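You operate a simulated robot arm through the tools that you are given. There is no shell and no other tool.

You run a simulated robot arm. Do the job below in one go: nothing can be reset, and whatever is moved stays where it is left.

JOB
Make room on the keyboard tray: blue lead away, keyboard slid toward the cabinet, mouse beside it.
Fine: the lead goes in the desk drawer by the cabinet; shut the drawer; the tray stays out.
Where things are to end (x, y in the base frame): blue lead within 60 mm of [890, -690]; keyboard within 30 mm of [510, -710]; mouse within 60 mm of [340, -870].

Only the result counts: the job must be done as asked and must still hold three seconds after the hand-in. Knocking over, shifting, dropping, spilling or breaking anything else fails it.

ROBOT AND FRAMES
A 6-joint arm with a fingered hand, fixed in place. Base frame: the origin is at the foot of the arm, x ahead of it, y to its left, z up. Readings come in mm, rad, newtons and seconds.
It reaches about 1346 mm from its shoulder. Its first joint turns from -2.601 to 2.601 rad. Payload 3.5 kg.
The tool frame sits at the grasp point between the pads (the TCP): z along the fingers, y along the line on which they close. The tips reach 26 mm beyond it. Largest opening 132 mm; the body of the gripper starts 73 mm behind the TCP. The gripper is a hand of 4 fingers: y runs from the thumb to the fingers, the wrist lies at [0, 0, -234] in the tool frame, and closing takes about 1.5 s.
Orientation is told as [roll, pitch, yaw] about the base's x, y, z axes, in that order, counted from this pose: with the fingers straight down and closing along the base's y, the tool's x points along the base's -x, its y along +y and its z along -z.

CONTROLS
- The arm moves only by the tool nudge_tool. Its argument "motion" is one flat list of numbers, 6 for each row, row after row: the shift along the base's x, y, z in mm, then the turn, a rotation vector about the base's x, y, z in rad. In form: [tx, ty, tz, wx, wy, wz, tx, ty, tz, wx, wy, wz, ...]. A call has 1 to 20 rows; each row shifts and turns the commanded pose from where the row before left it. "grip" is the opening in per cent of the stroke, from 0 (shut) to 100 (fully open), set as the call begins (left out, the last holds). Rows are played at 5 a second. More than 50 mm and 0.15 rad between two rows, or a gripper value outside its range, and nothing of the call is played. A pose out of reach is approached as far as the arm can. The call stops where the force on the tool passes 80 N (or 10 N more than at its start, if that is more) or the arm is blocked; 0.2 s more then pass. Each finger travels about 108 mm/s and halts on what it meets, pressing with about 32 N; the grip force reading is that of the motor and also rises with nothing between the fingers. The clock runs only during rows and for 0.2 s after the last one: add rows that do not move to give the fingers time. The reply holds the time, the measured pose of the TCP, the force on the tool along the base axes, the opening and the grip force, in the units named above and with some noise, with the torque about the TCP (base axes, N m) and any sound that the robot's microphone picked up, and new pictures: "views" is both (left out), scene, wrist or none.
- Cameras (640 x 400 px; columns grow to the right, rows downward): "scene" is fixed at [220, 648.7, 1195.3]; the picture's right is [-0.91, -0.42, 0.00], its down [-0.07, 0.16, -0.98] and it looks along [0.41, -0.90, -0.18] (base axes); focal length 348 px, centre (320, 200). "wrist" rides on the gripper at [68, 2, -97] in the tool frame; the picture's right is [-0.03, 1.00, 0.00], its down [-0.82, -0.02, -0.58] and it looks along [-0.58, -0.01, 0.82] (tool axes); focal length 270 px, centre (320, 200). There is no depth. A picture from a camera that has moved, and an enlarged one, comes with that camera's place and axes in the base frame and with its lens.
- slide_trunk(by): slides the trunk up (or, below 0, down) by that many mm; the arm rides with it, the base frame stays. It gives what a move gives, with no picture.
- preshape(shape): the hand has 4 fingers and takes this shape, open, in about a second: jaw (thumb against the fingers, like two jaws); tri (thumb and two fingers); tip (a fingertip pinch); poke (one finger out to press); point (the index stretched); flat (the hand flat); cup (the hand cupped); fist (a fist). The gripper value then closes the fingers along that shape, each until it touches; the sizes above hold for jaw. It gives what a move gives, with no picture.
- zoom(camera, box): a new picture of the part [left, top, right, bottom] of that camera's present view, enlarged. No time passes.
- finish_job(): hands the job in; it is judged then, once.

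Places have to be worked out from the pictures, the camera data and where the tool is seen. Open the gripper and draw the arm clear of the work before you hand the job in, unless the task says otherwise.

The tools are called after "Emit:" as name(argument=value, ...) on one line, values as JSON. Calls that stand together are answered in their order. nudge_tool: Moves the arm, as the interface text tells. Its arguments: {"type":"object","properties":{"motion":{"type":"array"},"grip":{"type":"number"},"views":{"type":"string","enum":["both","scene","wrist","none"]}},"required":["motion"]} The other tools are called the same way: slide_trunk (by) slides the trunk up or down; preshape (shape) gives the hand a shape; zoom (camera, box) takes an enlarged picture of a part of a camera's view; finish_job () hands the job in.

At the start:

```text
time: 0.0
tool_pos: [204.3, -669.1, 1024.0]
orientation: [0.0, -0.001, 0.0]
wrist_force: [0.5, 0.3, -0.2]
ft_torque: [0.0, 0.0, 0.01]
opening: 132.1
grip_force: 0.0
shape: jaw
trunk travel left (down, up): [-922.0, 48.0]
```

scene: 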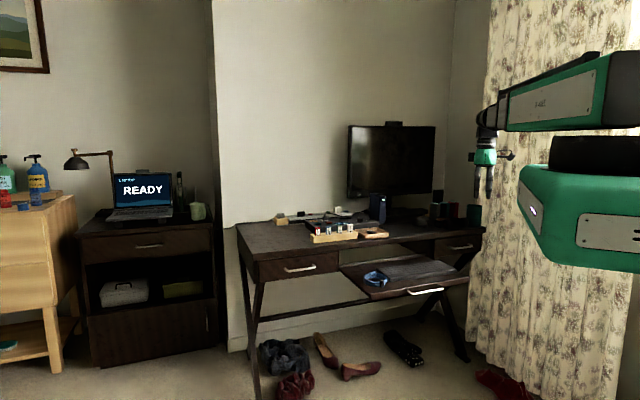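
wrist: 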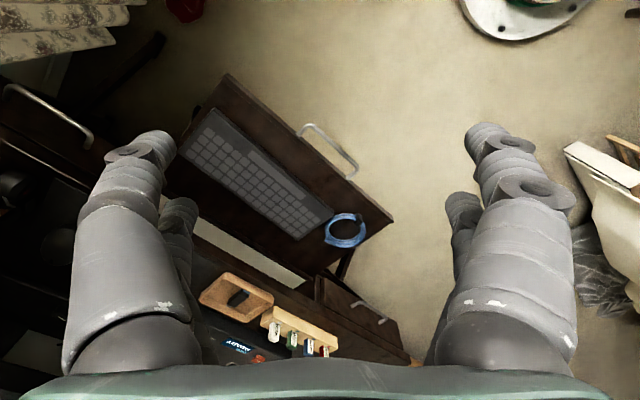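

I start by looking closely at the desk, tray and drawer in both views before moving anything.

Emit:
zoom(camera="scene", box=[230, 180, 500, 320])

Emit:
zoom(camera="wrist", box=[120, 60, 440, 370])

Emit:
zoom(camera="scene", box=[60, 160, 240, 380])

```text
2.37 times, centred on (365, 250) of scene
camera zoom: at [220.0, 648.7, 1195.3], right [-0.91, -0.42, 0.0], down [-0.07, 0.16, -0.98], along [0.41, -0.9, -0.18], focal length 826 px, centre (213, 82)
```

zoom: 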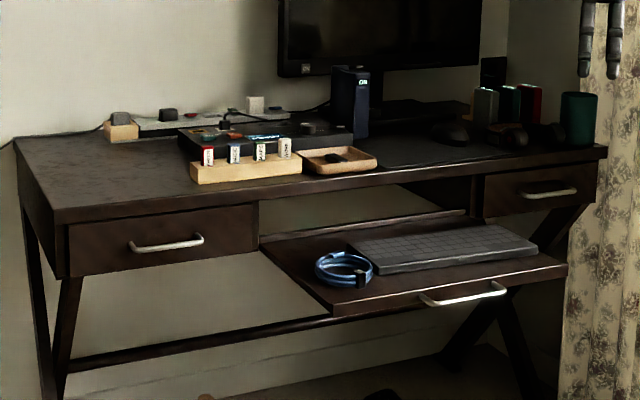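

```text
1.29 times, centred on (280, 215) of wrist
camera zoom: at [136.4, -666.4, 1119.3], right [0.03, 1.0, 0.0], down [0.82, -0.02, 0.58], along [0.58, -0.01, -0.82], focal length 349 px, centre (372, 181)
```

zoom: 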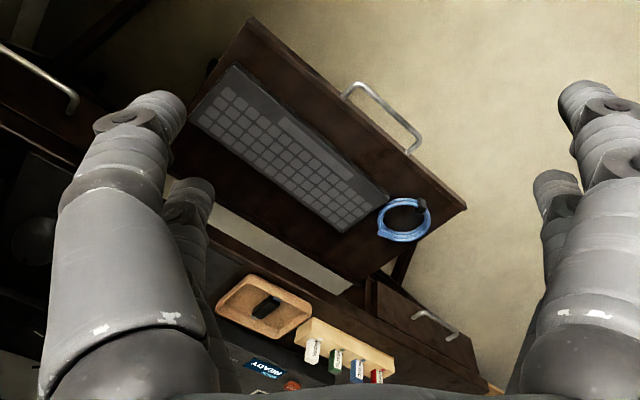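

```text
1.82 times, centred on (150, 270) of scene
camera zoom: at [220.0, 648.7, 1195.3], right [-0.91, -0.42, 0.0], down [-0.07, 0.16, -0.98], along [0.41, -0.9, -0.18], focal length 634 px, centre (629, 73)
```

zoom: 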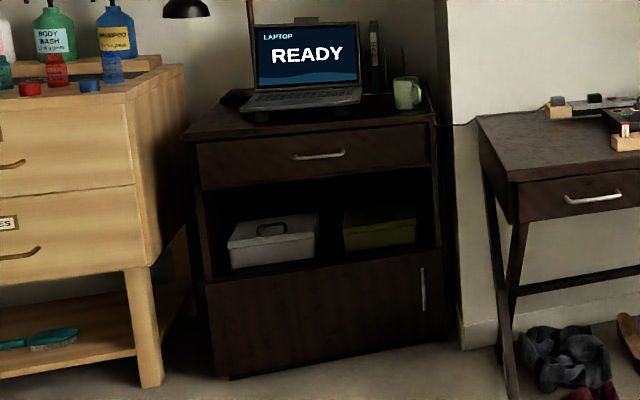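

Emit:
zoom(camera="scene", box=[400, 180, 500, 242])

Emit:
zoom(camera="scene", box=[290, 190, 410, 265])

Emit:
zoom(camera="scene", box=[330, 240, 490, 340])

Emit:
zoom(camera="wrist", box=[0, 60, 200, 400])

```text
6.40 times, centred on (450, 211) of scene
camera zoom: at [220.0, 648.7, 1195.3], right [-0.91, -0.42, 0.0], down [-0.07, 0.16, -0.98], along [0.41, -0.9, -0.18], focal length 2230 px, centre (-512, 130)
```

zoom: 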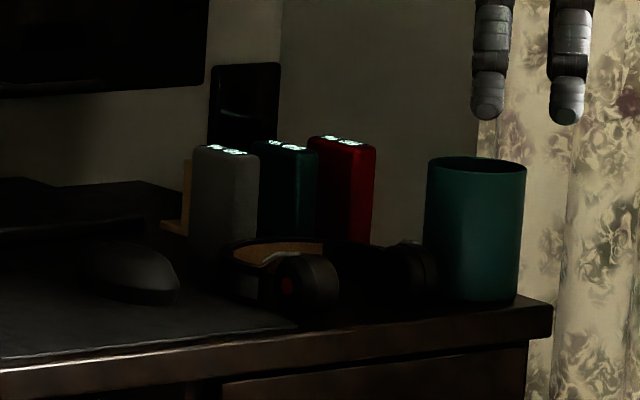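

```text
5.33 times, centred on (350, 228) of scene
camera zoom: at [220.0, 648.7, 1195.3], right [-0.91, -0.42, 0.0], down [-0.07, 0.16, -0.98], along [0.41, -0.9, -0.18], focal length 1858 px, centre (160, 53)
```

zoom: 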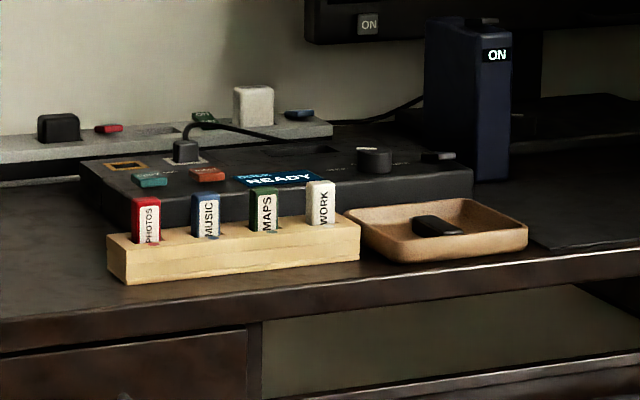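

```text
4.00 times, centred on (410, 290) of scene
camera zoom: at [220.0, 648.7, 1195.3], right [-0.91, -0.42, 0.0], down [-0.07, 0.16, -0.98], along [0.41, -0.9, -0.18], focal length 1394 px, centre (-40, -160)
```

zoom: 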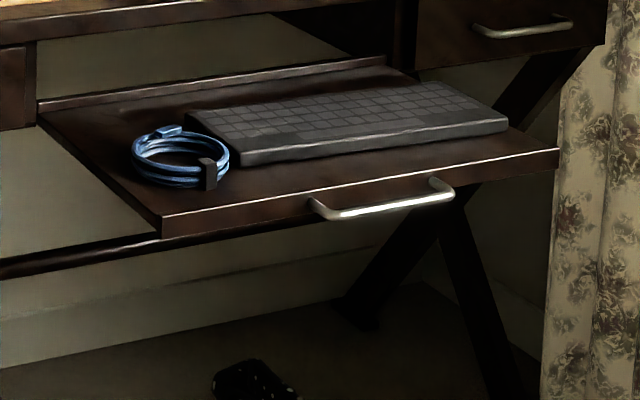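

```text
1.18 times, centred on (100, 230) of wrist
camera zoom: at [136.4, -666.4, 1119.3], right [0.03, 1.0, 0.0], down [0.82, -0.02, 0.58], along [0.58, -0.01, -0.82], focal length 318 px, centre (579, 165)
```

zoom: 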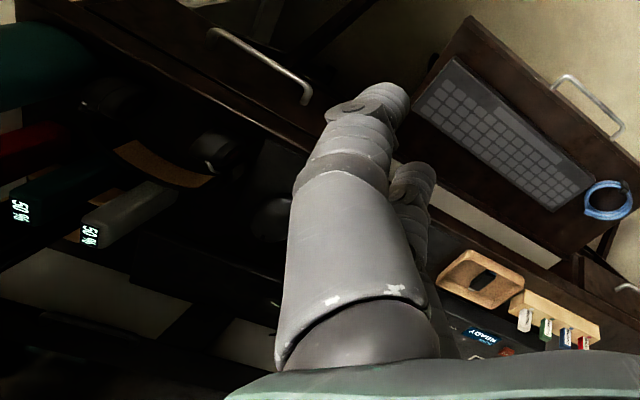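

The lead lies on the tray near (562, -618, 647), with the keyboard near (424, -789). The mouse is on the desk near (477, -1170), and the desk front runs at about 44° in the base frame. I'll move high over the drawer side and turn the hand to face the desk, which should give a better look.

Emit:
nudge_tool(motion=[41, 13.5, -10, 0, 0, -0.07, 41, 13.5, -10, 0, 0, -0.07, 41, 13.5, -10, 0, 0, -0.07, 41, 13.5, -10, 0, 0, -0.07, 41, 13.5, -10, 0, 0, -0.07, 41, 13.5, -10, 0, 0, -0.07, 41, 13.5, -10, 0, 0, -0.07, 41, 13.5, -10, 0, 0, -0.07, 41, 13.5, -10, 0, 0, -0.07, 41, 13.5, -10, 0, 0, -0.07, 41, 13.5, -10, 0, 0, -0.05, 41, 13.5, -10, 0, 0, -0.05], views="both")

```text
time: 2.6
tool_pos: [698.6, -507.3, 1022.9]
orientation: [0.001, 0.001, -0.8]
wrist_force: [-0.8, -0.9, 0.4]
ft_torque: [0.0, 0.0, -0.01]
opening: 132.0
grip_force: 0.0
shape: jaw
out of reach, approached as far as the arm can: row 1, 2, 3, 4, 5, 6, 7, 8, 9, 10, 11, 12
trunk travel left (down, up): [-922.0, 48.0]
camera wrist: at [652.2, -455.4, 1119.2], right [0.74, 0.68, 0.0], down [0.55, -0.6, 0.58], along [0.39, -0.42, -0.82], focal length 270 px, centre (320, 200)
```

scene: 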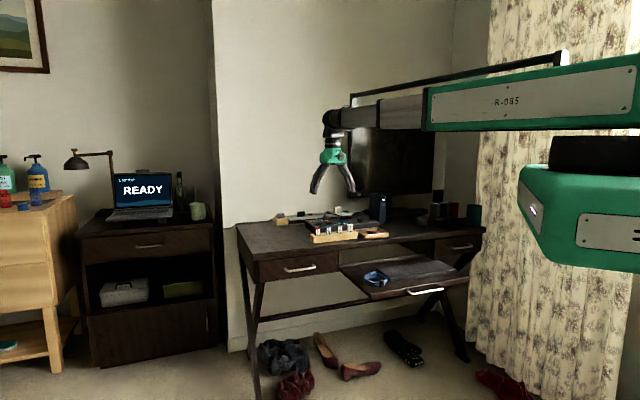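
wrist: 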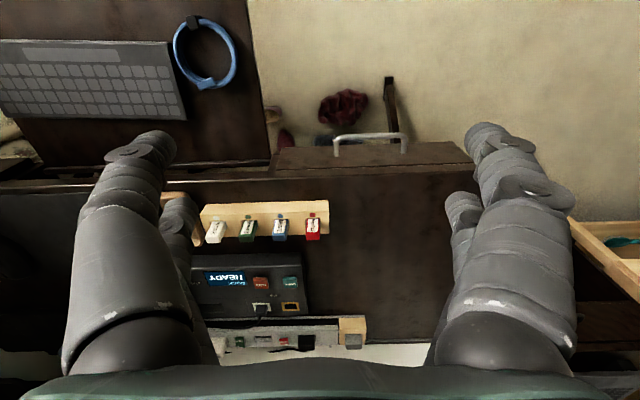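

The tool hasn't come down, so its height follows the trunk and the wrist tilt. The drawer handle is near (837, -524, 675), with its bar running at about 45°. I'll turn the hand so it closes square to the bar, and check how it follows.

Emit:
nudge_tool(motion=[7, 3.5, 0, 0, 0, 0.131, 7, 3.5, 0, 0, 0, 0.131, 7, 3.5, 0, 0, 0, 0.131, 7, 3.5, 0, 0, 0, 0.131, 7, 3.5, 0, 0, 0, 0.131, 7, 3.5, 0, 0, 0, 0.131, 7, 3.5, 0, 0, 0, 0.131, 7, 3.5, 0, 0, 0, 0.131, 7, 3.5, 0, 0, 0, 0.131, 7, 3.5, 0, 0, 0, 0.131, 7, 3.5, 0, 0, 0, 0.131, 7, 3.5, 0, 0, 0, 0.131], views="both")

```text
time: 5.2
tool_pos: [779.9, -463.9, 1022.7]
orientation: [0.0, 0.0, 0.776]
wrist_force: [0.4, 0.4, 1.0]
ft_torque: [0.01, -0.01, 0.0]
opening: 131.7
grip_force: 0.0
shape: jaw
trunk travel left (down, up): [-922.0, 48.0]
camera wrist: at [731.0, -510.2, 1119.3], right [-0.68, 0.73, 0.0], down [0.6, 0.56, 0.58], along [0.42, 0.39, -0.82], focal length 270 px, centre (320, 200)
```

scene: 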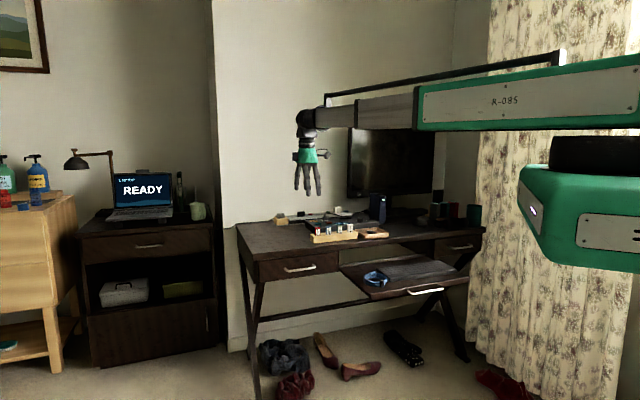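
wrist: 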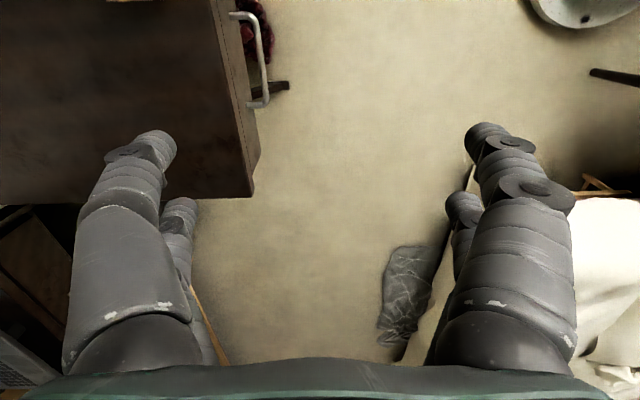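

Emit:
zoom(camera="wrist", box=[200, 0, 300, 130])

Emit:
zoom(camera="scene", box=[235, 210, 345, 300])

Emit:
zoom(camera="scene", box=[280, 60, 640, 280])

```text
3.08 times, centred on (250, 65) of wrist
camera zoom: at [731.0, -510.2, 1119.3], right [-0.68, 0.73, 0.0], down [0.6, 0.56, 0.58], along [0.42, 0.39, -0.82], focal length 832 px, centre (535, 615)
```

zoom: 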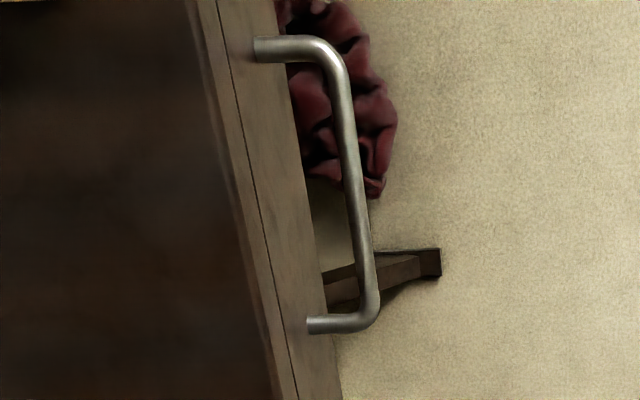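

```text
4.44 times, centred on (290, 255) of scene
camera zoom: at [220.0, 648.7, 1195.3], right [-0.91, -0.42, 0.0], down [-0.07, 0.16, -0.98], along [0.41, -0.9, -0.18], focal length 1549 px, centre (453, -44)
```

zoom: 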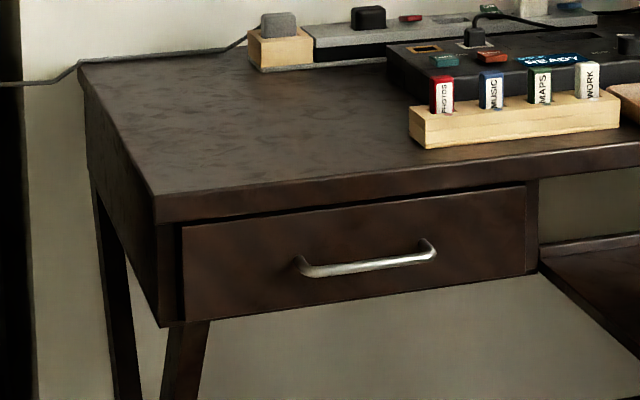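

```text
1.78 times, centred on (460, 170) of scene
camera zoom: at [220.0, 648.7, 1195.3], right [-0.91, -0.42, 0.0], down [-0.07, 0.16, -0.98], along [0.41, -0.9, -0.18], focal length 620 px, centre (71, 253)
```

zoom: 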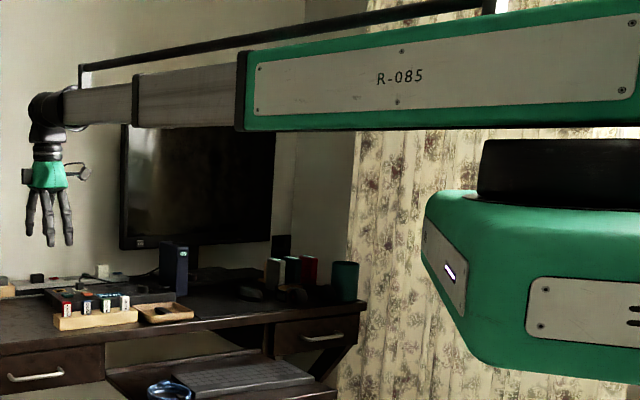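

The handle bar is about 10 mm thick with a gap of about 28 mm behind it, at z≈675, and the desk top is at z≈750. I'll narrow the jaws, tilt the hand slightly towards the drawer and lower the trunk part of the way while still in front of the desk.

Emit:
nudge_tool(motion=[0, 0, 4, -0.0896, -0.0871, 0, 0, 0, 4, -0.0896, -0.0871, 0, 0, 0, 0, 0, 0, 0, 0, 0, 0, 0, 0, 0], grip=45, views="none")

Emit:
slide_trunk(by=-230)

Emit:
nudge_tool(motion=[0, 0, 0, 0, 0, 0], views="both")

```text
time: 6.2
tool_pos: [781.2, -465.0, 1030.2]
orientation: [-0.251, 0.0, 0.775]
wrist_force: [0.3, -0.7, 0.7]
ft_torque: [-0.03, 0.0, -0.01]
opening: 60.0
grip_force: 0.0
shape: jaw
trunk travel left (down, up): [-922.0, 48.0]
```

```text
time: 8.6
tool_pos: [779.5, -465.1, 801.7]
orientation: [-0.251, 0.0, 0.774]
wrist_force: [-0.3, -0.2, 0.1]
ft_torque: [0.01, 0.02, -0.01]
opening: 59.6
grip_force: 0.1
shape: jaw
trunk travel left (down, up): [-692.0, 278.0]
```

```text
time: 9.0
tool_pos: [780.5, -464.5, 800.3]
orientation: [-0.25, 0.0, 0.773]
wrist_force: [-0.1, -0.1, 0.4]
ft_torque: [0.01, 0.0, 0.02]
opening: 59.9
grip_force: 0.0
shape: jaw
trunk travel left (down, up): [-692.0, 278.0]
camera wrist: at [714.1, -493.1, 893.2], right [-0.66, 0.71, -0.25], down [0.5, 0.66, 0.56], along [0.56, 0.25, -0.79], focal length 270 px, centre (320, 200)
```

scene: 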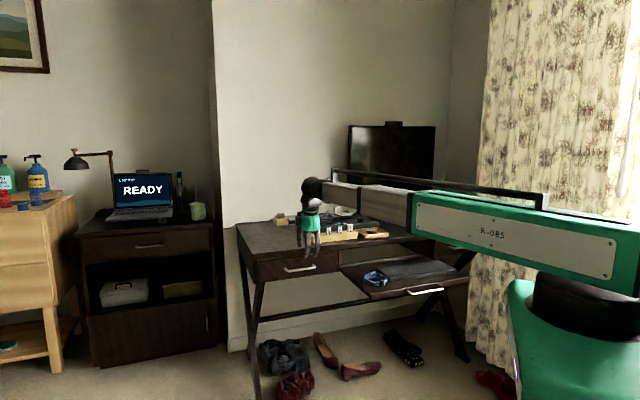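
wrist: 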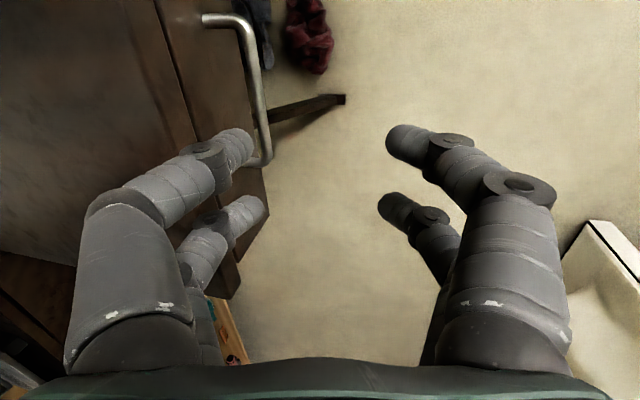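

At 60 mm opening the fingers bow, so hooking the bar with the straight, fully open jaw looks better. I'll open the hand, reduce the tilt and lower a little for a picture just above the bar.

Emit:
nudge_tool(motion=[0, 0, 0, 0.0717, 0.0697, 0, 0, 0, 0, 0, 0, 0, 0, 0, 0, 0, 0, 0], grip=100, views="none")

Emit:
slide_trunk(by=-55)

Emit:
nudge_tool(motion=[0, 0, 0, 0, 0, 0], views="both")

```text
time: 9.8
tool_pos: [779.7, -464.9, 796.0]
orientation: [-0.149, -0.001, 0.773]
wrist_force: [0.3, 0.1, 0.6]
ft_torque: [0.03, -0.01, -0.01]
opening: 132.0
grip_force: 0.0
shape: jaw
out of reach, approached as far as the arm can: row 1
trunk travel left (down, up): [-692.0, 278.0]
```

```text
time: 10.8
tool_pos: [781.3, -465.9, 741.3]
orientation: [-0.151, 0.0, 0.773]
wrist_force: [-0.5, 0.4, 0.2]
ft_torque: [-0.01, 0.04, 0.03]
opening: 131.8
grip_force: 0.1
shape: jaw
trunk travel left (down, up): [-637.0, 333.0]
```

```text
time: 11.2
tool_pos: [781.7, -464.4, 741.1]
orientation: [-0.151, 0.0, 0.772]
wrist_force: [-0.2, -0.2, 0.2]
ft_torque: [0.01, 0.03, -0.01]
opening: 131.7
grip_force: 0.1
shape: jaw
trunk travel left (down, up): [-637.0, 333.0]
camera wrist: at [721.0, -499.8, 835.6], right [-0.67, 0.73, -0.15], down [0.54, 0.62, 0.57], along [0.51, 0.3, -0.81], focal length 270 px, centre (320, 200)
```

scene: 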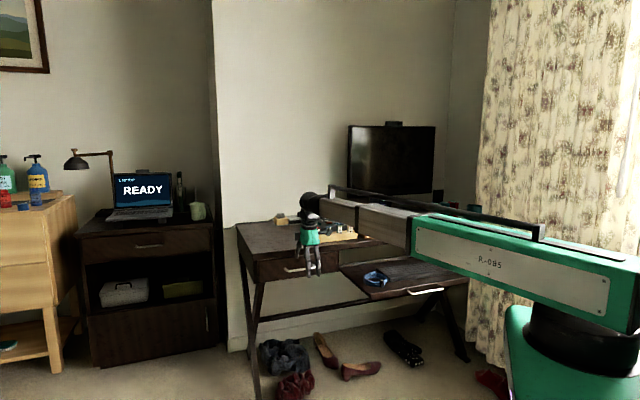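
wrist: 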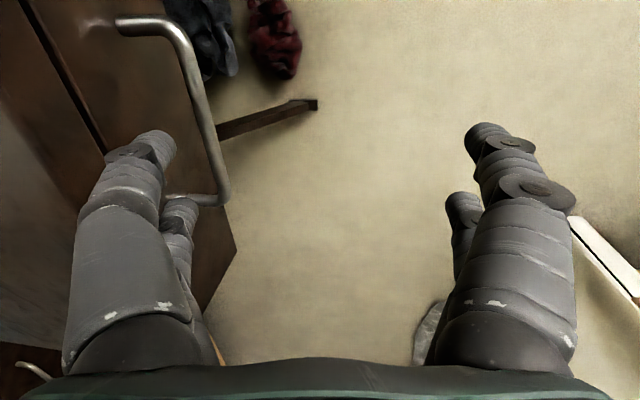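

The bar lies at n≈962 (distance in towards the desk) and the drawer face at about 1000, while the finger pair on the desk side sits about 67 mm from the tool centre. I'll move in so those fingers are above the gap, then look again.

Emit:
nudge_tool(motion=[3, -5.5, 0, 0, 0, 0, 3, -5.5, 0, 0, 0, 0, 3, -5.5, 0, 0, 0, 0, 2.7, -5.6, 0, 0, 0, 0, 0, 0, 0, 0, 0, 0], views="both")

Emit:
zoom(camera="wrist", box=[60, 0, 260, 250])

Emit:
zoom(camera="scene", box=[260, 190, 360, 290])

```text
time: 12.4
tool_pos: [792.6, -487.4, 739.6]
orientation: [-0.151, -0.001, 0.774]
wrist_force: [-0.1, 0.2, -0.2]
ft_torque: [0.03, -0.03, -0.02]
opening: 132.0
grip_force: 0.0
shape: jaw
trunk travel left (down, up): [-637.0, 333.0]
camera wrist: at [732.2, -521.7, 835.6], right [-0.67, 0.73, -0.15], down [0.54, 0.62, 0.57], along [0.51, 0.3, -0.81], focal length 270 px, centre (320, 200)
```

scene: 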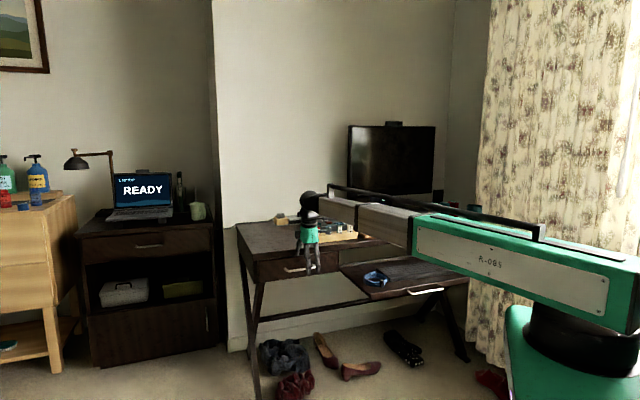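
wrist: 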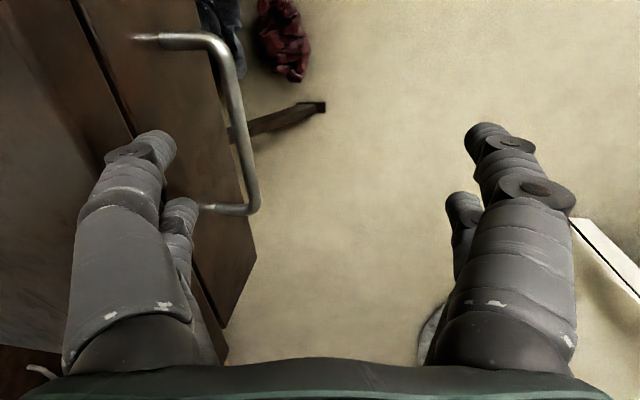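

```text
1.60 times, centred on (160, 125) of wrist
camera zoom: at [732.2, -521.7, 835.6], right [-0.67, 0.73, -0.15], down [0.54, 0.62, 0.57], along [0.51, 0.3, -0.81], focal length 432 px, centre (576, 320)
```

zoom: 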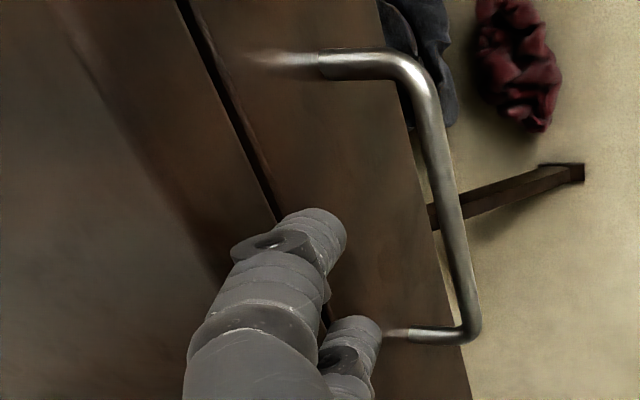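

```text
4.00 times, centred on (310, 240) of scene
camera zoom: at [220.0, 648.7, 1195.3], right [-0.91, -0.42, 0.0], down [-0.07, 0.16, -0.98], along [0.41, -0.9, -0.18], focal length 1394 px, centre (360, 40)
```

zoom: 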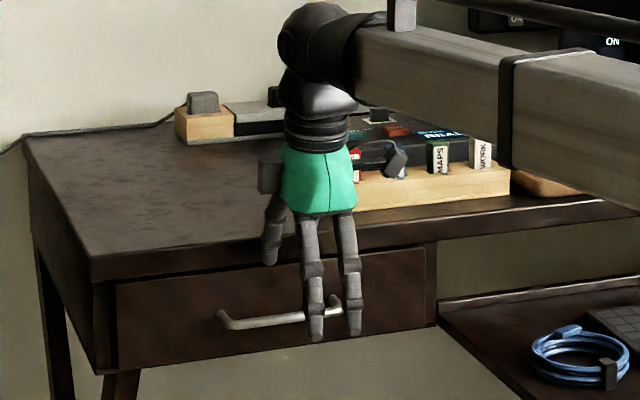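

There's no contact and the fingertips are beside the desk lip, above the gap. I'll shift 2 mm further in and lower in stages, watching the force.

Emit:
nudge_tool(motion=[1.4, -1.4, 0, 0, 0, 0], views="none")

Emit:
slide_trunk(by=-35)

Emit:
nudge_tool(motion=[0, 0, 0, 0, 0, 0], views="both")

Emit:
zoom(camera="wrist", box=[60, 0, 260, 250])

```text
time: 12.8
tool_pos: [794.9, -487.5, 741.4]
orientation: [-0.15, 0.002, 0.773]
wrist_force: [-0.2, 0.5, 0.1]
ft_torque: [0.0, 0.02, 0.0]
opening: 131.9
grip_force: 0.0
shape: jaw
trunk travel left (down, up): [-637.0, 333.0]
```

```text
time: 13.6
tool_pos: [793.4, -487.3, 705.1]
orientation: [-0.152, 0.0, 0.773]
wrist_force: [1.0, 0.4, 0.8]
ft_torque: [-0.01, 0.01, -0.02]
opening: 131.7
grip_force: 0.1
shape: jaw
trunk travel left (down, up): [-602.0, 368.0]
```

```text
time: 14.0
tool_pos: [794.0, -487.8, 706.1]
orientation: [-0.15, 0.0, 0.775]
wrist_force: [-0.5, 0.1, -0.9]
ft_torque: [0.0, 0.02, -0.01]
opening: 132.0
grip_force: 0.0
shape: jaw
trunk travel left (down, up): [-602.0, 368.0]
camera wrist: at [733.9, -523.2, 800.6], right [-0.67, 0.73, -0.15], down [0.54, 0.62, 0.57], along [0.51, 0.3, -0.81], focal length 270 px, centre (320, 200)
```

scene: 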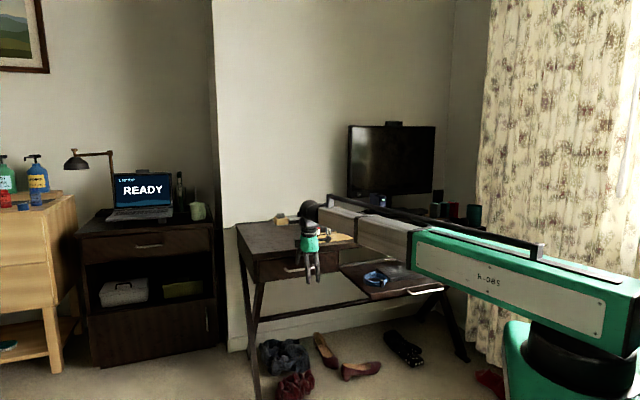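
wrist: 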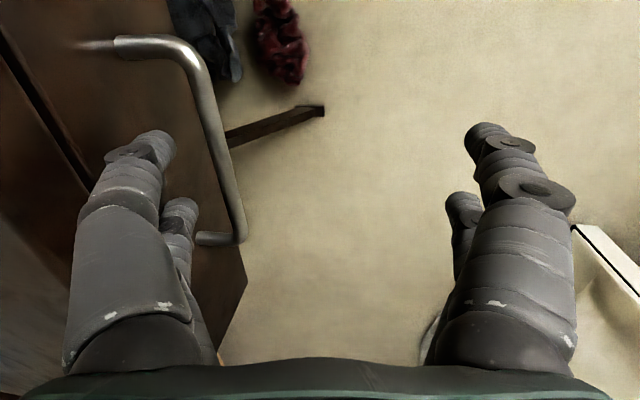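

```text
1.60 times, centred on (160, 125) of wrist
camera zoom: at [733.9, -523.2, 800.6], right [-0.67, 0.73, -0.15], down [0.54, 0.62, 0.57], along [0.51, 0.3, -0.81], focal length 432 px, centre (576, 320)
```

zoom: 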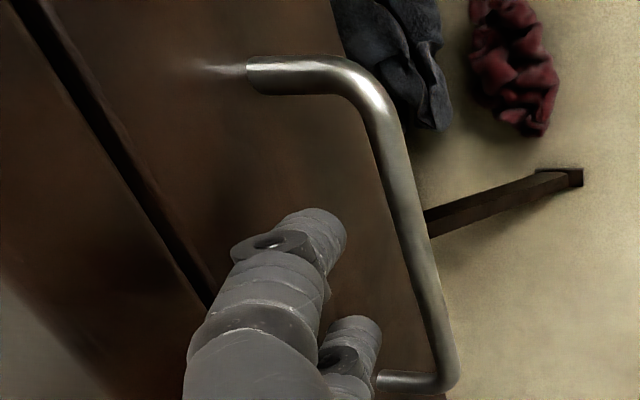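

The fingers sit clear behind the bar. I'll lower the remaining 31 mm so they reach past it.

Emit:
slide_trunk(by=-31)

Emit:
nudge_tool(motion=[-3.5, 3.6, 0, 0, 0, 0, -3.5, 3.6, 0, 0, 0, 0, -3.5, 3.6, 0, 0, 0, 0], views="both")

```text
time: 14.7
tool_pos: [794.2, -488.9, 675.8]
orientation: [-0.15, 0.0, 0.773]
wrist_force: [0.4, 0.2, 0.0]
ft_torque: [0.02, -0.01, 0.01]
opening: 131.9
grip_force: 0.1
shape: jaw
trunk travel left (down, up): [-571.0, 399.0]
```

```text
time: 15.5
tool_pos: [782.6, -477.1, 674.1]
orientation: [-0.149, 0.0, 0.774]
wrist_force: [0.7, 0.0, -0.1]
ft_torque: [-0.01, 0.0, 0.0]
opening: 131.9
grip_force: 0.1
shape: jaw
trunk travel left (down, up): [-571.0, 399.0]
camera wrist: at [722.9, -512.3, 769.6], right [-0.67, 0.73, -0.15], down [0.54, 0.62, 0.57], along [0.51, 0.31, -0.81], focal length 270 px, centre (320, 200)
```

scene: 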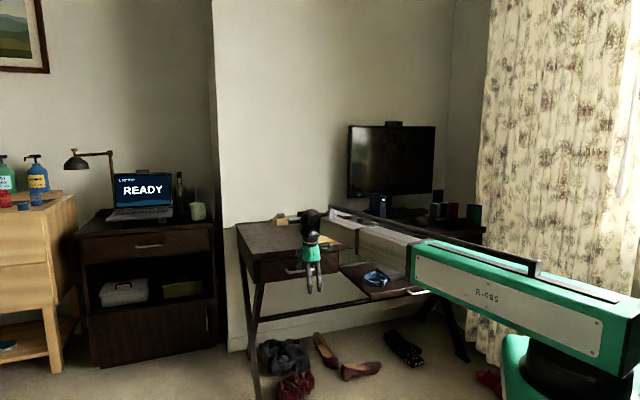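
wrist: 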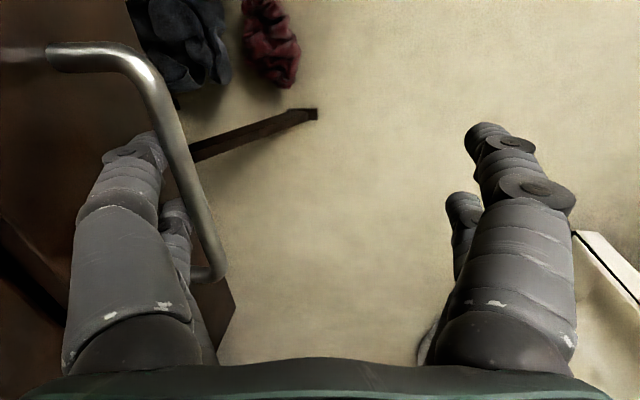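

The bar now lies just outside the fingertips. I'll keep pulling straight out from the desk and watch whether the drawer follows.

Emit:
nudge_tool(motion=[-7, 7.2, 0, 0, 0, 0, -7, 7.2, 0, 0, 0, 0, -7, 7.2, 0, 0, 0, 0, -7, 7.2, 0, 0, 0, 0, -7, 7.2, 0, 0, 0, 0, -7, 7.2, 0, 0, 0, 0], views="both")

```text
time: 16.9
tool_pos: [741.9, -434.6, 674.5]
orientation: [-0.149, 0.0, 0.774]
wrist_force: [0.1, 0.4, 0.4]
ft_torque: [0.01, -0.01, -0.05]
opening: 131.9
grip_force: 0.1
shape: jaw
trunk travel left (down, up): [-571.0, 399.0]
camera wrist: at [681.5, -468.6, 769.6], right [-0.67, 0.73, -0.15], down [0.54, 0.62, 0.57], along [0.51, 0.31, -0.8], focal length 270 px, centre (320, 200)
```

scene: 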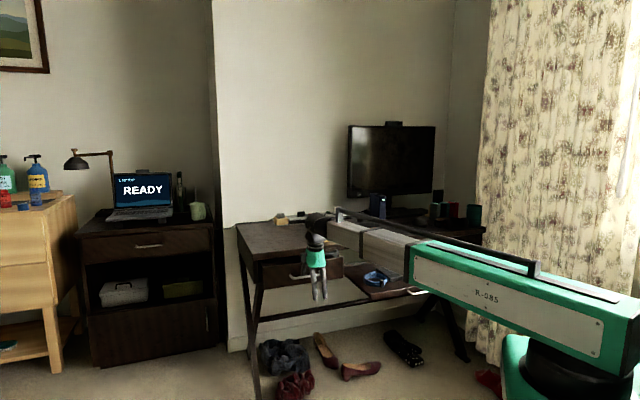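
wrist: 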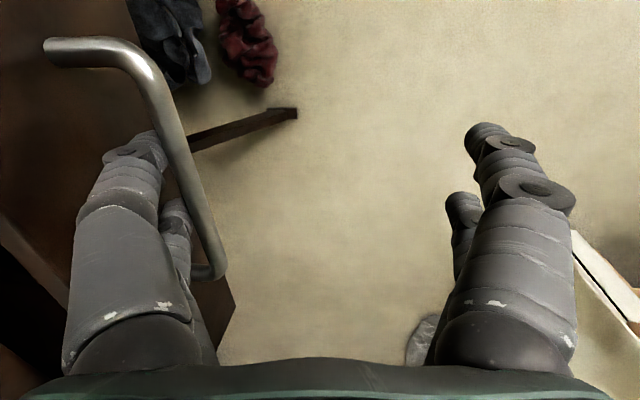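

The drawer is sliding with the hand at almost no force, and is open about 70 mm. I'll pull another 150 mm.

Emit:
nudge_tool(motion=[-8.7, 9, 0, 0, 0, 0, -8.7, 9, 0, 0, 0, 0, -8.7, 9, 0, 0, 0, 0, -8.7, 9, 0, 0, 0, 0, -8.7, 9, 0, 0, 0, 0, -8.7, 9, 0, 0, 0, 0, -8.7, 9, 0, 0, 0, 0, -8.7, 9, 0, 0, 0, 0, -8.7, 9, 0, 0, 0, 0, -8.7, 9, 0, 0, 0, 0, -8.7, 9, 0, 0, 0, 0, -8.7, 9, 0, 0, 0, 0], views="both")

```text
time: 19.5
tool_pos: [636.1, -324.7, 674.9]
orientation: [-0.15, -0.001, 0.772]
wrist_force: [-0.1, -0.4, 0.2]
ft_torque: [0.01, 0.0, -0.01]
opening: 131.7
grip_force: 0.1
shape: jaw
trunk travel left (down, up): [-571.0, 399.0]
camera wrist: at [576.1, -360.8, 769.5], right [-0.67, 0.72, -0.15], down [0.54, 0.62, 0.57], along [0.51, 0.31, -0.81], focal length 270 px, centre (320, 200)
```

scene: 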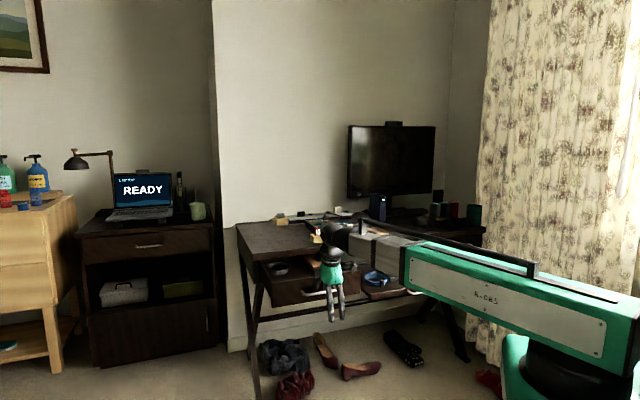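
wrist: 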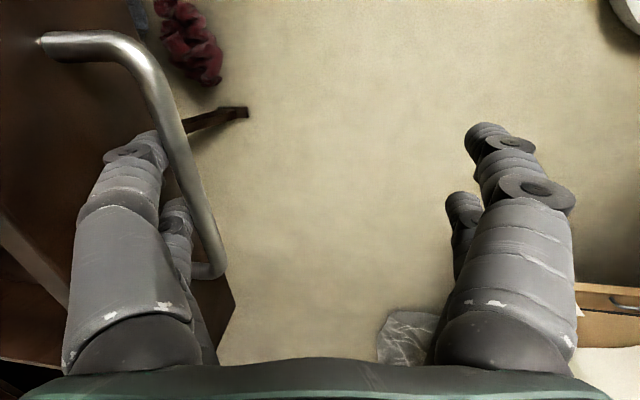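

The drawer is open about 224 mm and has something at its right side. I'll back the fingers off the bar, raise the trunk clear and look inside.

Emit:
nudge_tool(motion=[3.8, -3.9, 0, 0, 0, 0], views="none")

Emit:
slide_trunk(by=230)

Emit:
nudge_tool(motion=[0, 0, 0, 0, 0, 0], views="both")

Emit:
zoom(camera="scene", box=[230, 200, 430, 320])

```text
time: 19.9
tool_pos: [640.2, -330.4, 675.2]
orientation: [-0.15, 0.001, 0.772]
wrist_force: [0.5, 0.2, -0.2]
ft_torque: [-0.01, 0.03, -0.02]
opening: 131.8
grip_force: 0.2
shape: jaw
trunk travel left (down, up): [-571.0, 399.0]
```

```text
time: 22.4
tool_pos: [639.8, -331.1, 905.7]
orientation: [-0.152, 0.001, 0.772]
wrist_force: [1.2, -0.1, -0.2]
ft_torque: [-0.02, 0.01, 0.03]
opening: 132.1
grip_force: 0.1
shape: jaw
trunk travel left (down, up): [-801.0, 169.0]
```

```text
time: 22.8
tool_pos: [640.4, -330.2, 904.5]
orientation: [-0.15, -0.001, 0.774]
wrist_force: [0.2, 0.3, 1.1]
ft_torque: [0.02, 0.01, 0.02]
opening: 132.0
grip_force: 0.1
shape: jaw
trunk travel left (down, up): [-801.0, 169.0]
camera wrist: at [580.2, -364.9, 999.6], right [-0.67, 0.73, -0.15], down [0.54, 0.62, 0.57], along [0.51, 0.3, -0.81], focal length 270 px, centre (320, 200)
```

scene: 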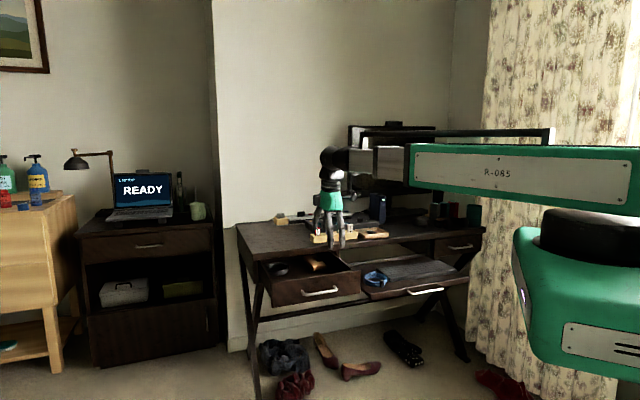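
wrist: 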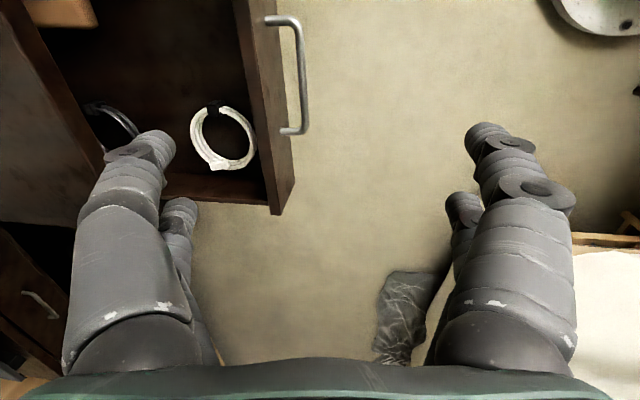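

```text
3.20 times, centred on (330, 260) of scene
camera zoom: at [220.0, 648.7, 1195.3], right [-0.91, -0.42, 0.0], down [-0.07, 0.16, -0.98], along [0.41, -0.9, -0.18], focal length 1115 px, centre (288, 8)
```

zoom: 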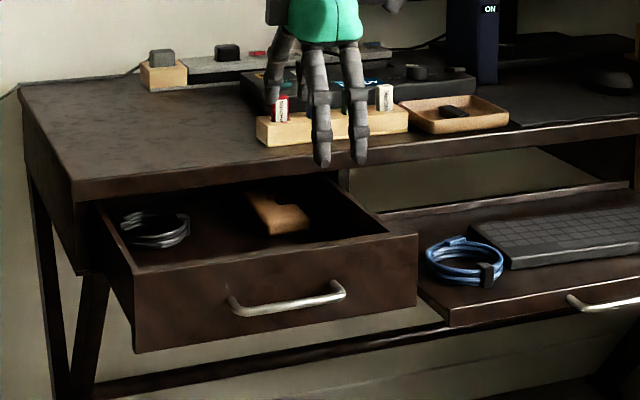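

The drawer holds a white lead on the right, a dark lead further back and a brown block at the back left. The target spot at the left front looks free. I'll straighten the hand and move it over the blue lead.

Emit:
nudge_tool(motion=[-8, -36, 0, 0.0538, 0.0523, 0, -10, -36, 0, 0.0538, 0.0523, 0, -10, -36, 0, 0, 0, 0, -10, -36, 0, 0, 0, 0, -10, -36, 0, 0, 0, 0, -10, -36, 0, 0, 0, 0, -10, -36, 0, 0, 0, 0, -10, -36, 0, 0, 0, 0], views="both")

Emit:
zoom(camera="wrist", box=[170, 50, 470, 300])

```text
time: 24.6
tool_pos: [649.3, -520.1, 902.2]
orientation: [-0.002, 0.012, 0.73]
wrist_force: [-0.4, -0.7, -0.6]
ft_torque: [0.0, 0.01, -0.01]
opening: 132.2
grip_force: 0.0
shape: jaw
out of reach, approached as far as the arm can: row 4, 5, 6, 7, 8
trunk travel left (down, up): [-801.0, 169.0]
camera wrist: at [598.8, -561.6, 999.0], right [-0.65, 0.76, 0.0], down [0.63, 0.53, 0.57], along [0.43, 0.37, -0.82], focal length 270 px, centre (320, 200)
```

scene: 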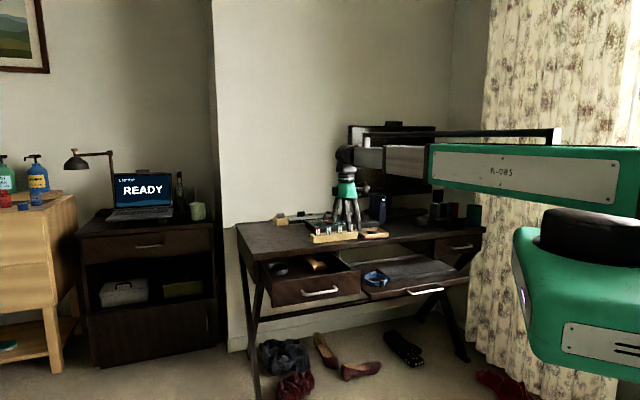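
wrist: 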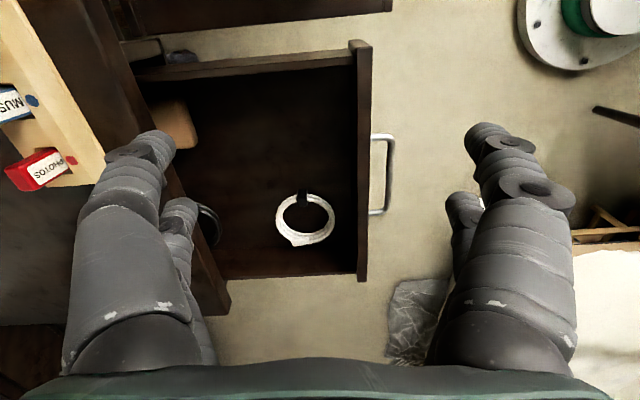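

```text
1.60 times, centred on (320, 175) of wrist
camera zoom: at [598.8, -561.6, 999.0], right [-0.65, 0.76, 0.0], down [0.63, 0.53, 0.57], along [0.43, 0.37, -0.82], focal length 432 px, centre (320, 240)
```

zoom: 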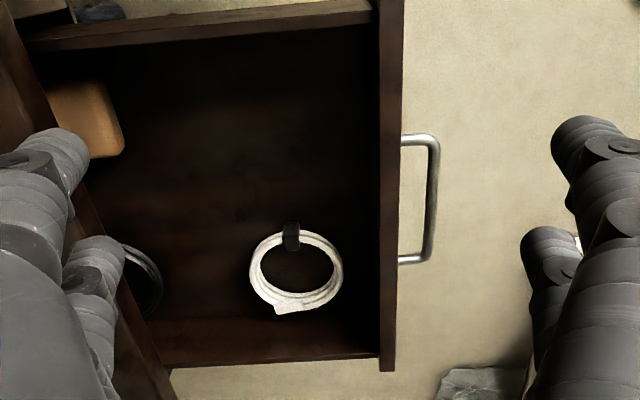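

At this azimuth the wrist's yaw limit is near +0.73 rad. I'll go to the lead with yaw of about 0.5, where the closing line still clears the keyboard.

Emit:
nudge_tool(motion=[-22, -24, 0, 0, 0, -0.06, -22, -24, 0, 0, 0, -0.06, -22, -24, 0, 0, -0.012, -0.06, -21, -24, 0, 0, 0, -0.06], views="both")

Emit:
zoom(camera="wrist", box=[170, 50, 470, 300])

```text
time: 25.6
tool_pos: [570.1, -606.0, 902.7]
orientation: [-0.008, -0.011, 0.531]
wrist_force: [-0.3, -0.4, -0.4]
ft_torque: [-0.02, 0.0, 0.0]
opening: 131.9
grip_force: 0.2
shape: jaw
out of reach, approached as far as the arm can: row 1
trunk travel left (down, up): [-801.0, 169.0]
camera wrist: at [509.4, -638.1, 997.7], right [-0.49, 0.87, -0.01], down [0.71, 0.4, 0.59], along [0.52, 0.28, -0.81], focal length 270 px, centre (320, 200)
```

scene: 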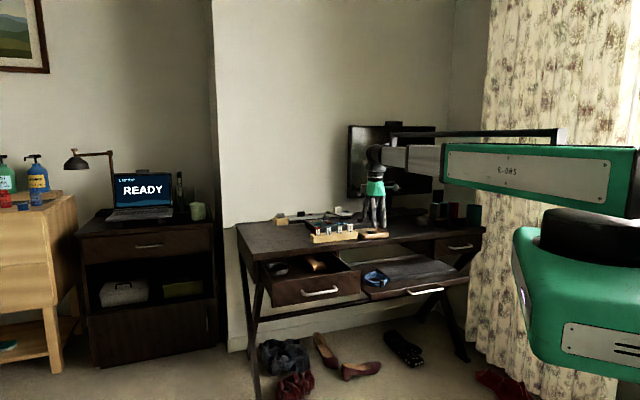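
wrist: 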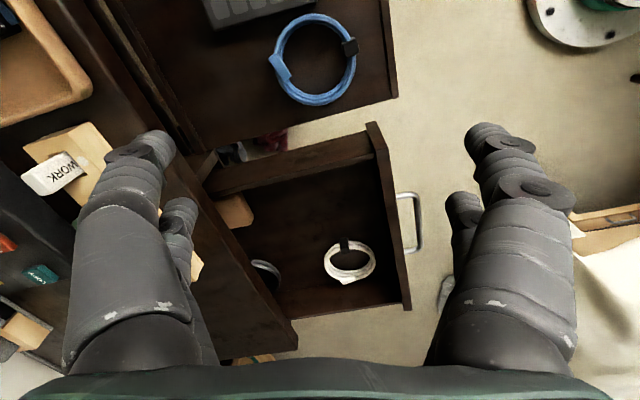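

```text
1.60 times, centred on (320, 175) of wrist
camera zoom: at [509.4, -638.1, 997.7], right [-0.49, 0.87, -0.01], down [0.71, 0.4, 0.59], along [0.52, 0.28, -0.81], focal length 432 px, centre (320, 240)
```

zoom: 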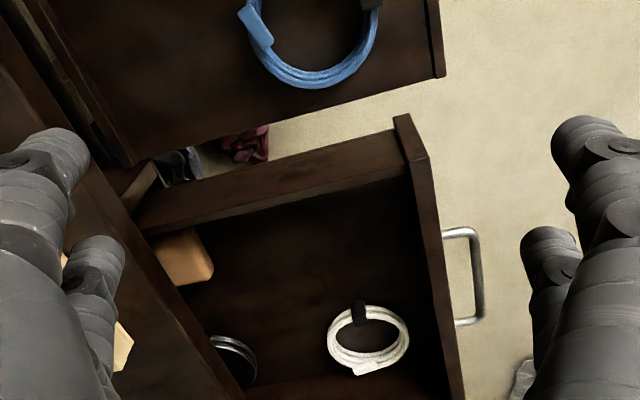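

The ring centre works out at about (559, -620) and 97 mm across. I'll centre the hand over it and lower to a checking height.

Emit:
nudge_tool(motion=[-5.5, -7, 0, 0.008, 0.011, 0, -5.5, -7, 0, 0, 0, -0.02], views="none")

Emit:
slide_trunk(by=-180)

Emit:
nudge_tool(motion=[0, 0, 0, 0, 0, 0], views="both")

Emit:
zoom(camera="scene", box=[330, 220, 430, 300])

```text
time: 26.1
tool_pos: [558.1, -619.5, 902.4]
orientation: [0.006, -0.004, 0.512]
wrist_force: [0.3, 0.0, 0.1]
ft_torque: [-0.02, 0.02, -0.02]
opening: 132.0
grip_force: 0.1
shape: jaw
trunk travel left (down, up): [-801.0, 169.0]
```

```text
time: 28.1
tool_pos: [558.8, -619.6, 722.8]
orientation: [0.004, -0.003, 0.513]
wrist_force: [0.9, -0.1, 0.2]
ft_torque: [-0.03, 0.01, -0.03]
opening: 132.3
grip_force: 0.1
shape: jaw
trunk travel left (down, up): [-621.0, 349.0]
```

```text
time: 28.6
tool_pos: [559.7, -619.3, 722.3]
orientation: [0.006, -0.004, 0.512]
wrist_force: [0.1, -0.4, -0.2]
ft_torque: [0.0, 0.01, -0.01]
opening: 132.0
grip_force: 0.0
shape: jaw
trunk travel left (down, up): [-621.0, 349.0]
camera wrist: at [498.7, -651.0, 818.1], right [-0.47, 0.88, 0.01], down [0.72, 0.38, 0.58], along [0.51, 0.28, -0.81], focal length 270 px, centre (320, 200)
```

scene: 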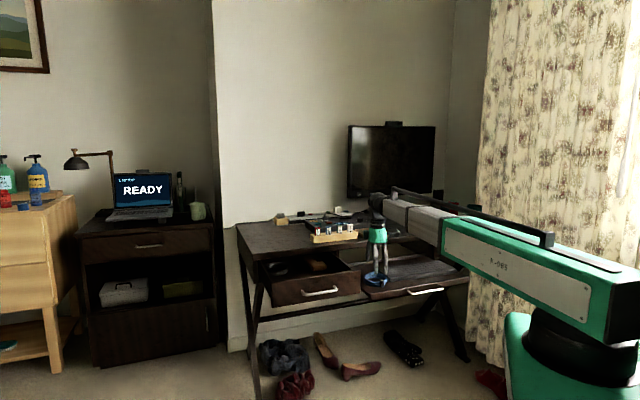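
wrist: 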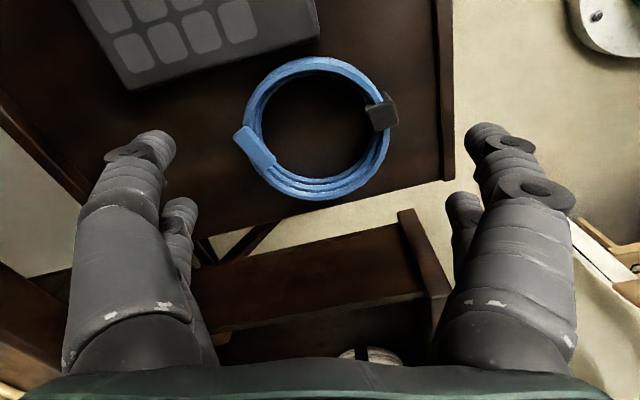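

```text
5.00 times, centred on (380, 260) of scene
camera zoom: at [220.0, 648.7, 1195.3], right [-0.91, -0.42, 0.0], down [-0.07, 0.16, -0.98], along [0.41, -0.9, -0.18], focal length 1742 px, centre (20, -100)
```

zoom: 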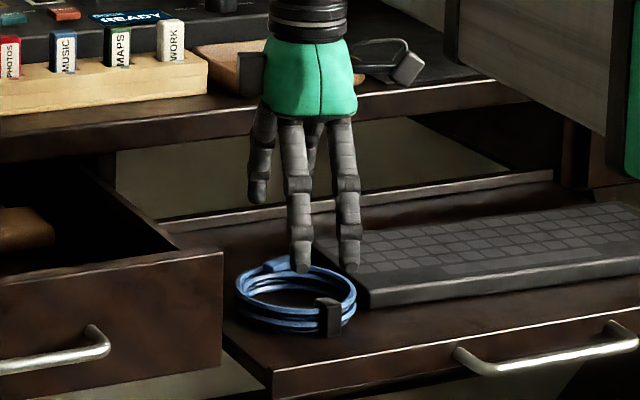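

The ring centre is within a few mm of the hand centre. I'll lower another 48 mm and check the tip height against the tray.

Emit:
slide_trunk(by=-48)

Emit:
nudge_tool(motion=[0, 0, 0, 0, 0, 0], views="both")

Emit:
zoom(camera="scene", box=[345, 245, 405, 305])

Emit:
zoom(camera="wrist", box=[100, 60, 500, 310])

```text
time: 29.4
tool_pos: [558.2, -619.7, 674.8]
orientation: [0.006, -0.003, 0.514]
wrist_force: [0.4, -0.1, 0.5]
ft_torque: [0.01, 0.02, 0.01]
opening: 132.1
grip_force: 0.1
shape: jaw
trunk travel left (down, up): [-573.0, 397.0]
```

```text
time: 29.9
tool_pos: [558.9, -618.9, 674.5]
orientation: [0.006, -0.003, 0.513]
wrist_force: [1.1, -0.1, 0.2]
ft_torque: [-0.02, 0.0, 0.0]
opening: 132.0
grip_force: 0.1
shape: jaw
trunk travel left (down, up): [-573.0, 397.0]
camera wrist: at [498.7, -651.0, 770.1], right [-0.47, 0.88, 0.01], down [0.72, 0.38, 0.58], along [0.51, 0.28, -0.81], focal length 270 px, centre (320, 200)
```

scene: 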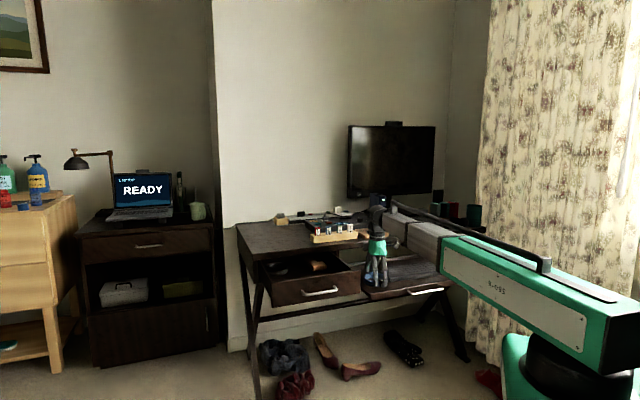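
wrist: 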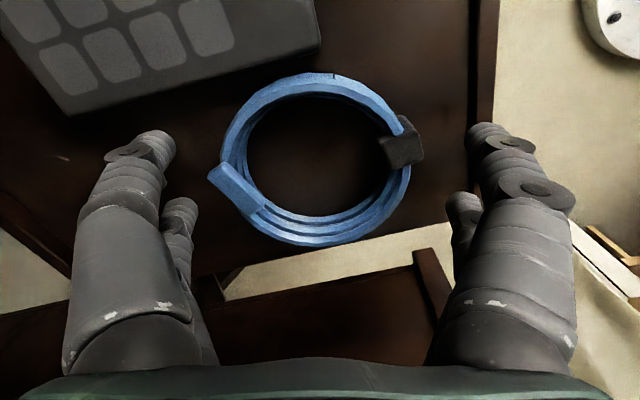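

```text
6.67 times, centred on (375, 275) of scene
camera zoom: at [220.0, 648.7, 1195.3], right [-0.91, -0.42, 0.0], down [-0.07, 0.16, -0.98], along [0.41, -0.9, -0.18], focal length 2323 px, centre (-47, -300)
```

zoom: 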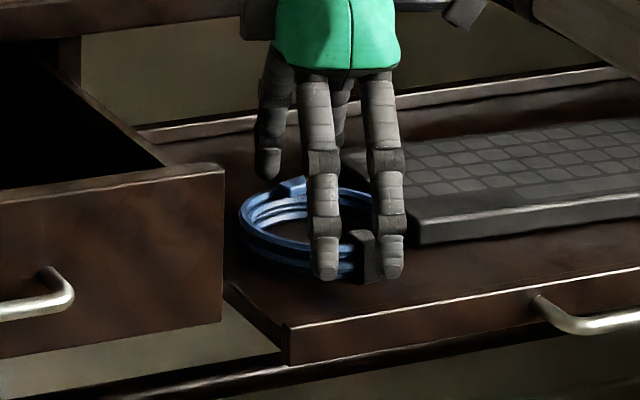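

```text
1.60 times, centred on (300, 185) of wrist
camera zoom: at [498.7, -651.0, 770.1], right [-0.47, 0.88, 0.01], down [0.72, 0.38, 0.58], along [0.51, 0.28, -0.81], focal length 432 px, centre (352, 224)
```

zoom: 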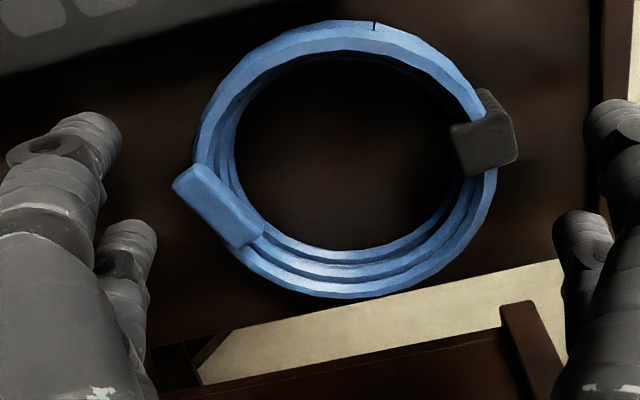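

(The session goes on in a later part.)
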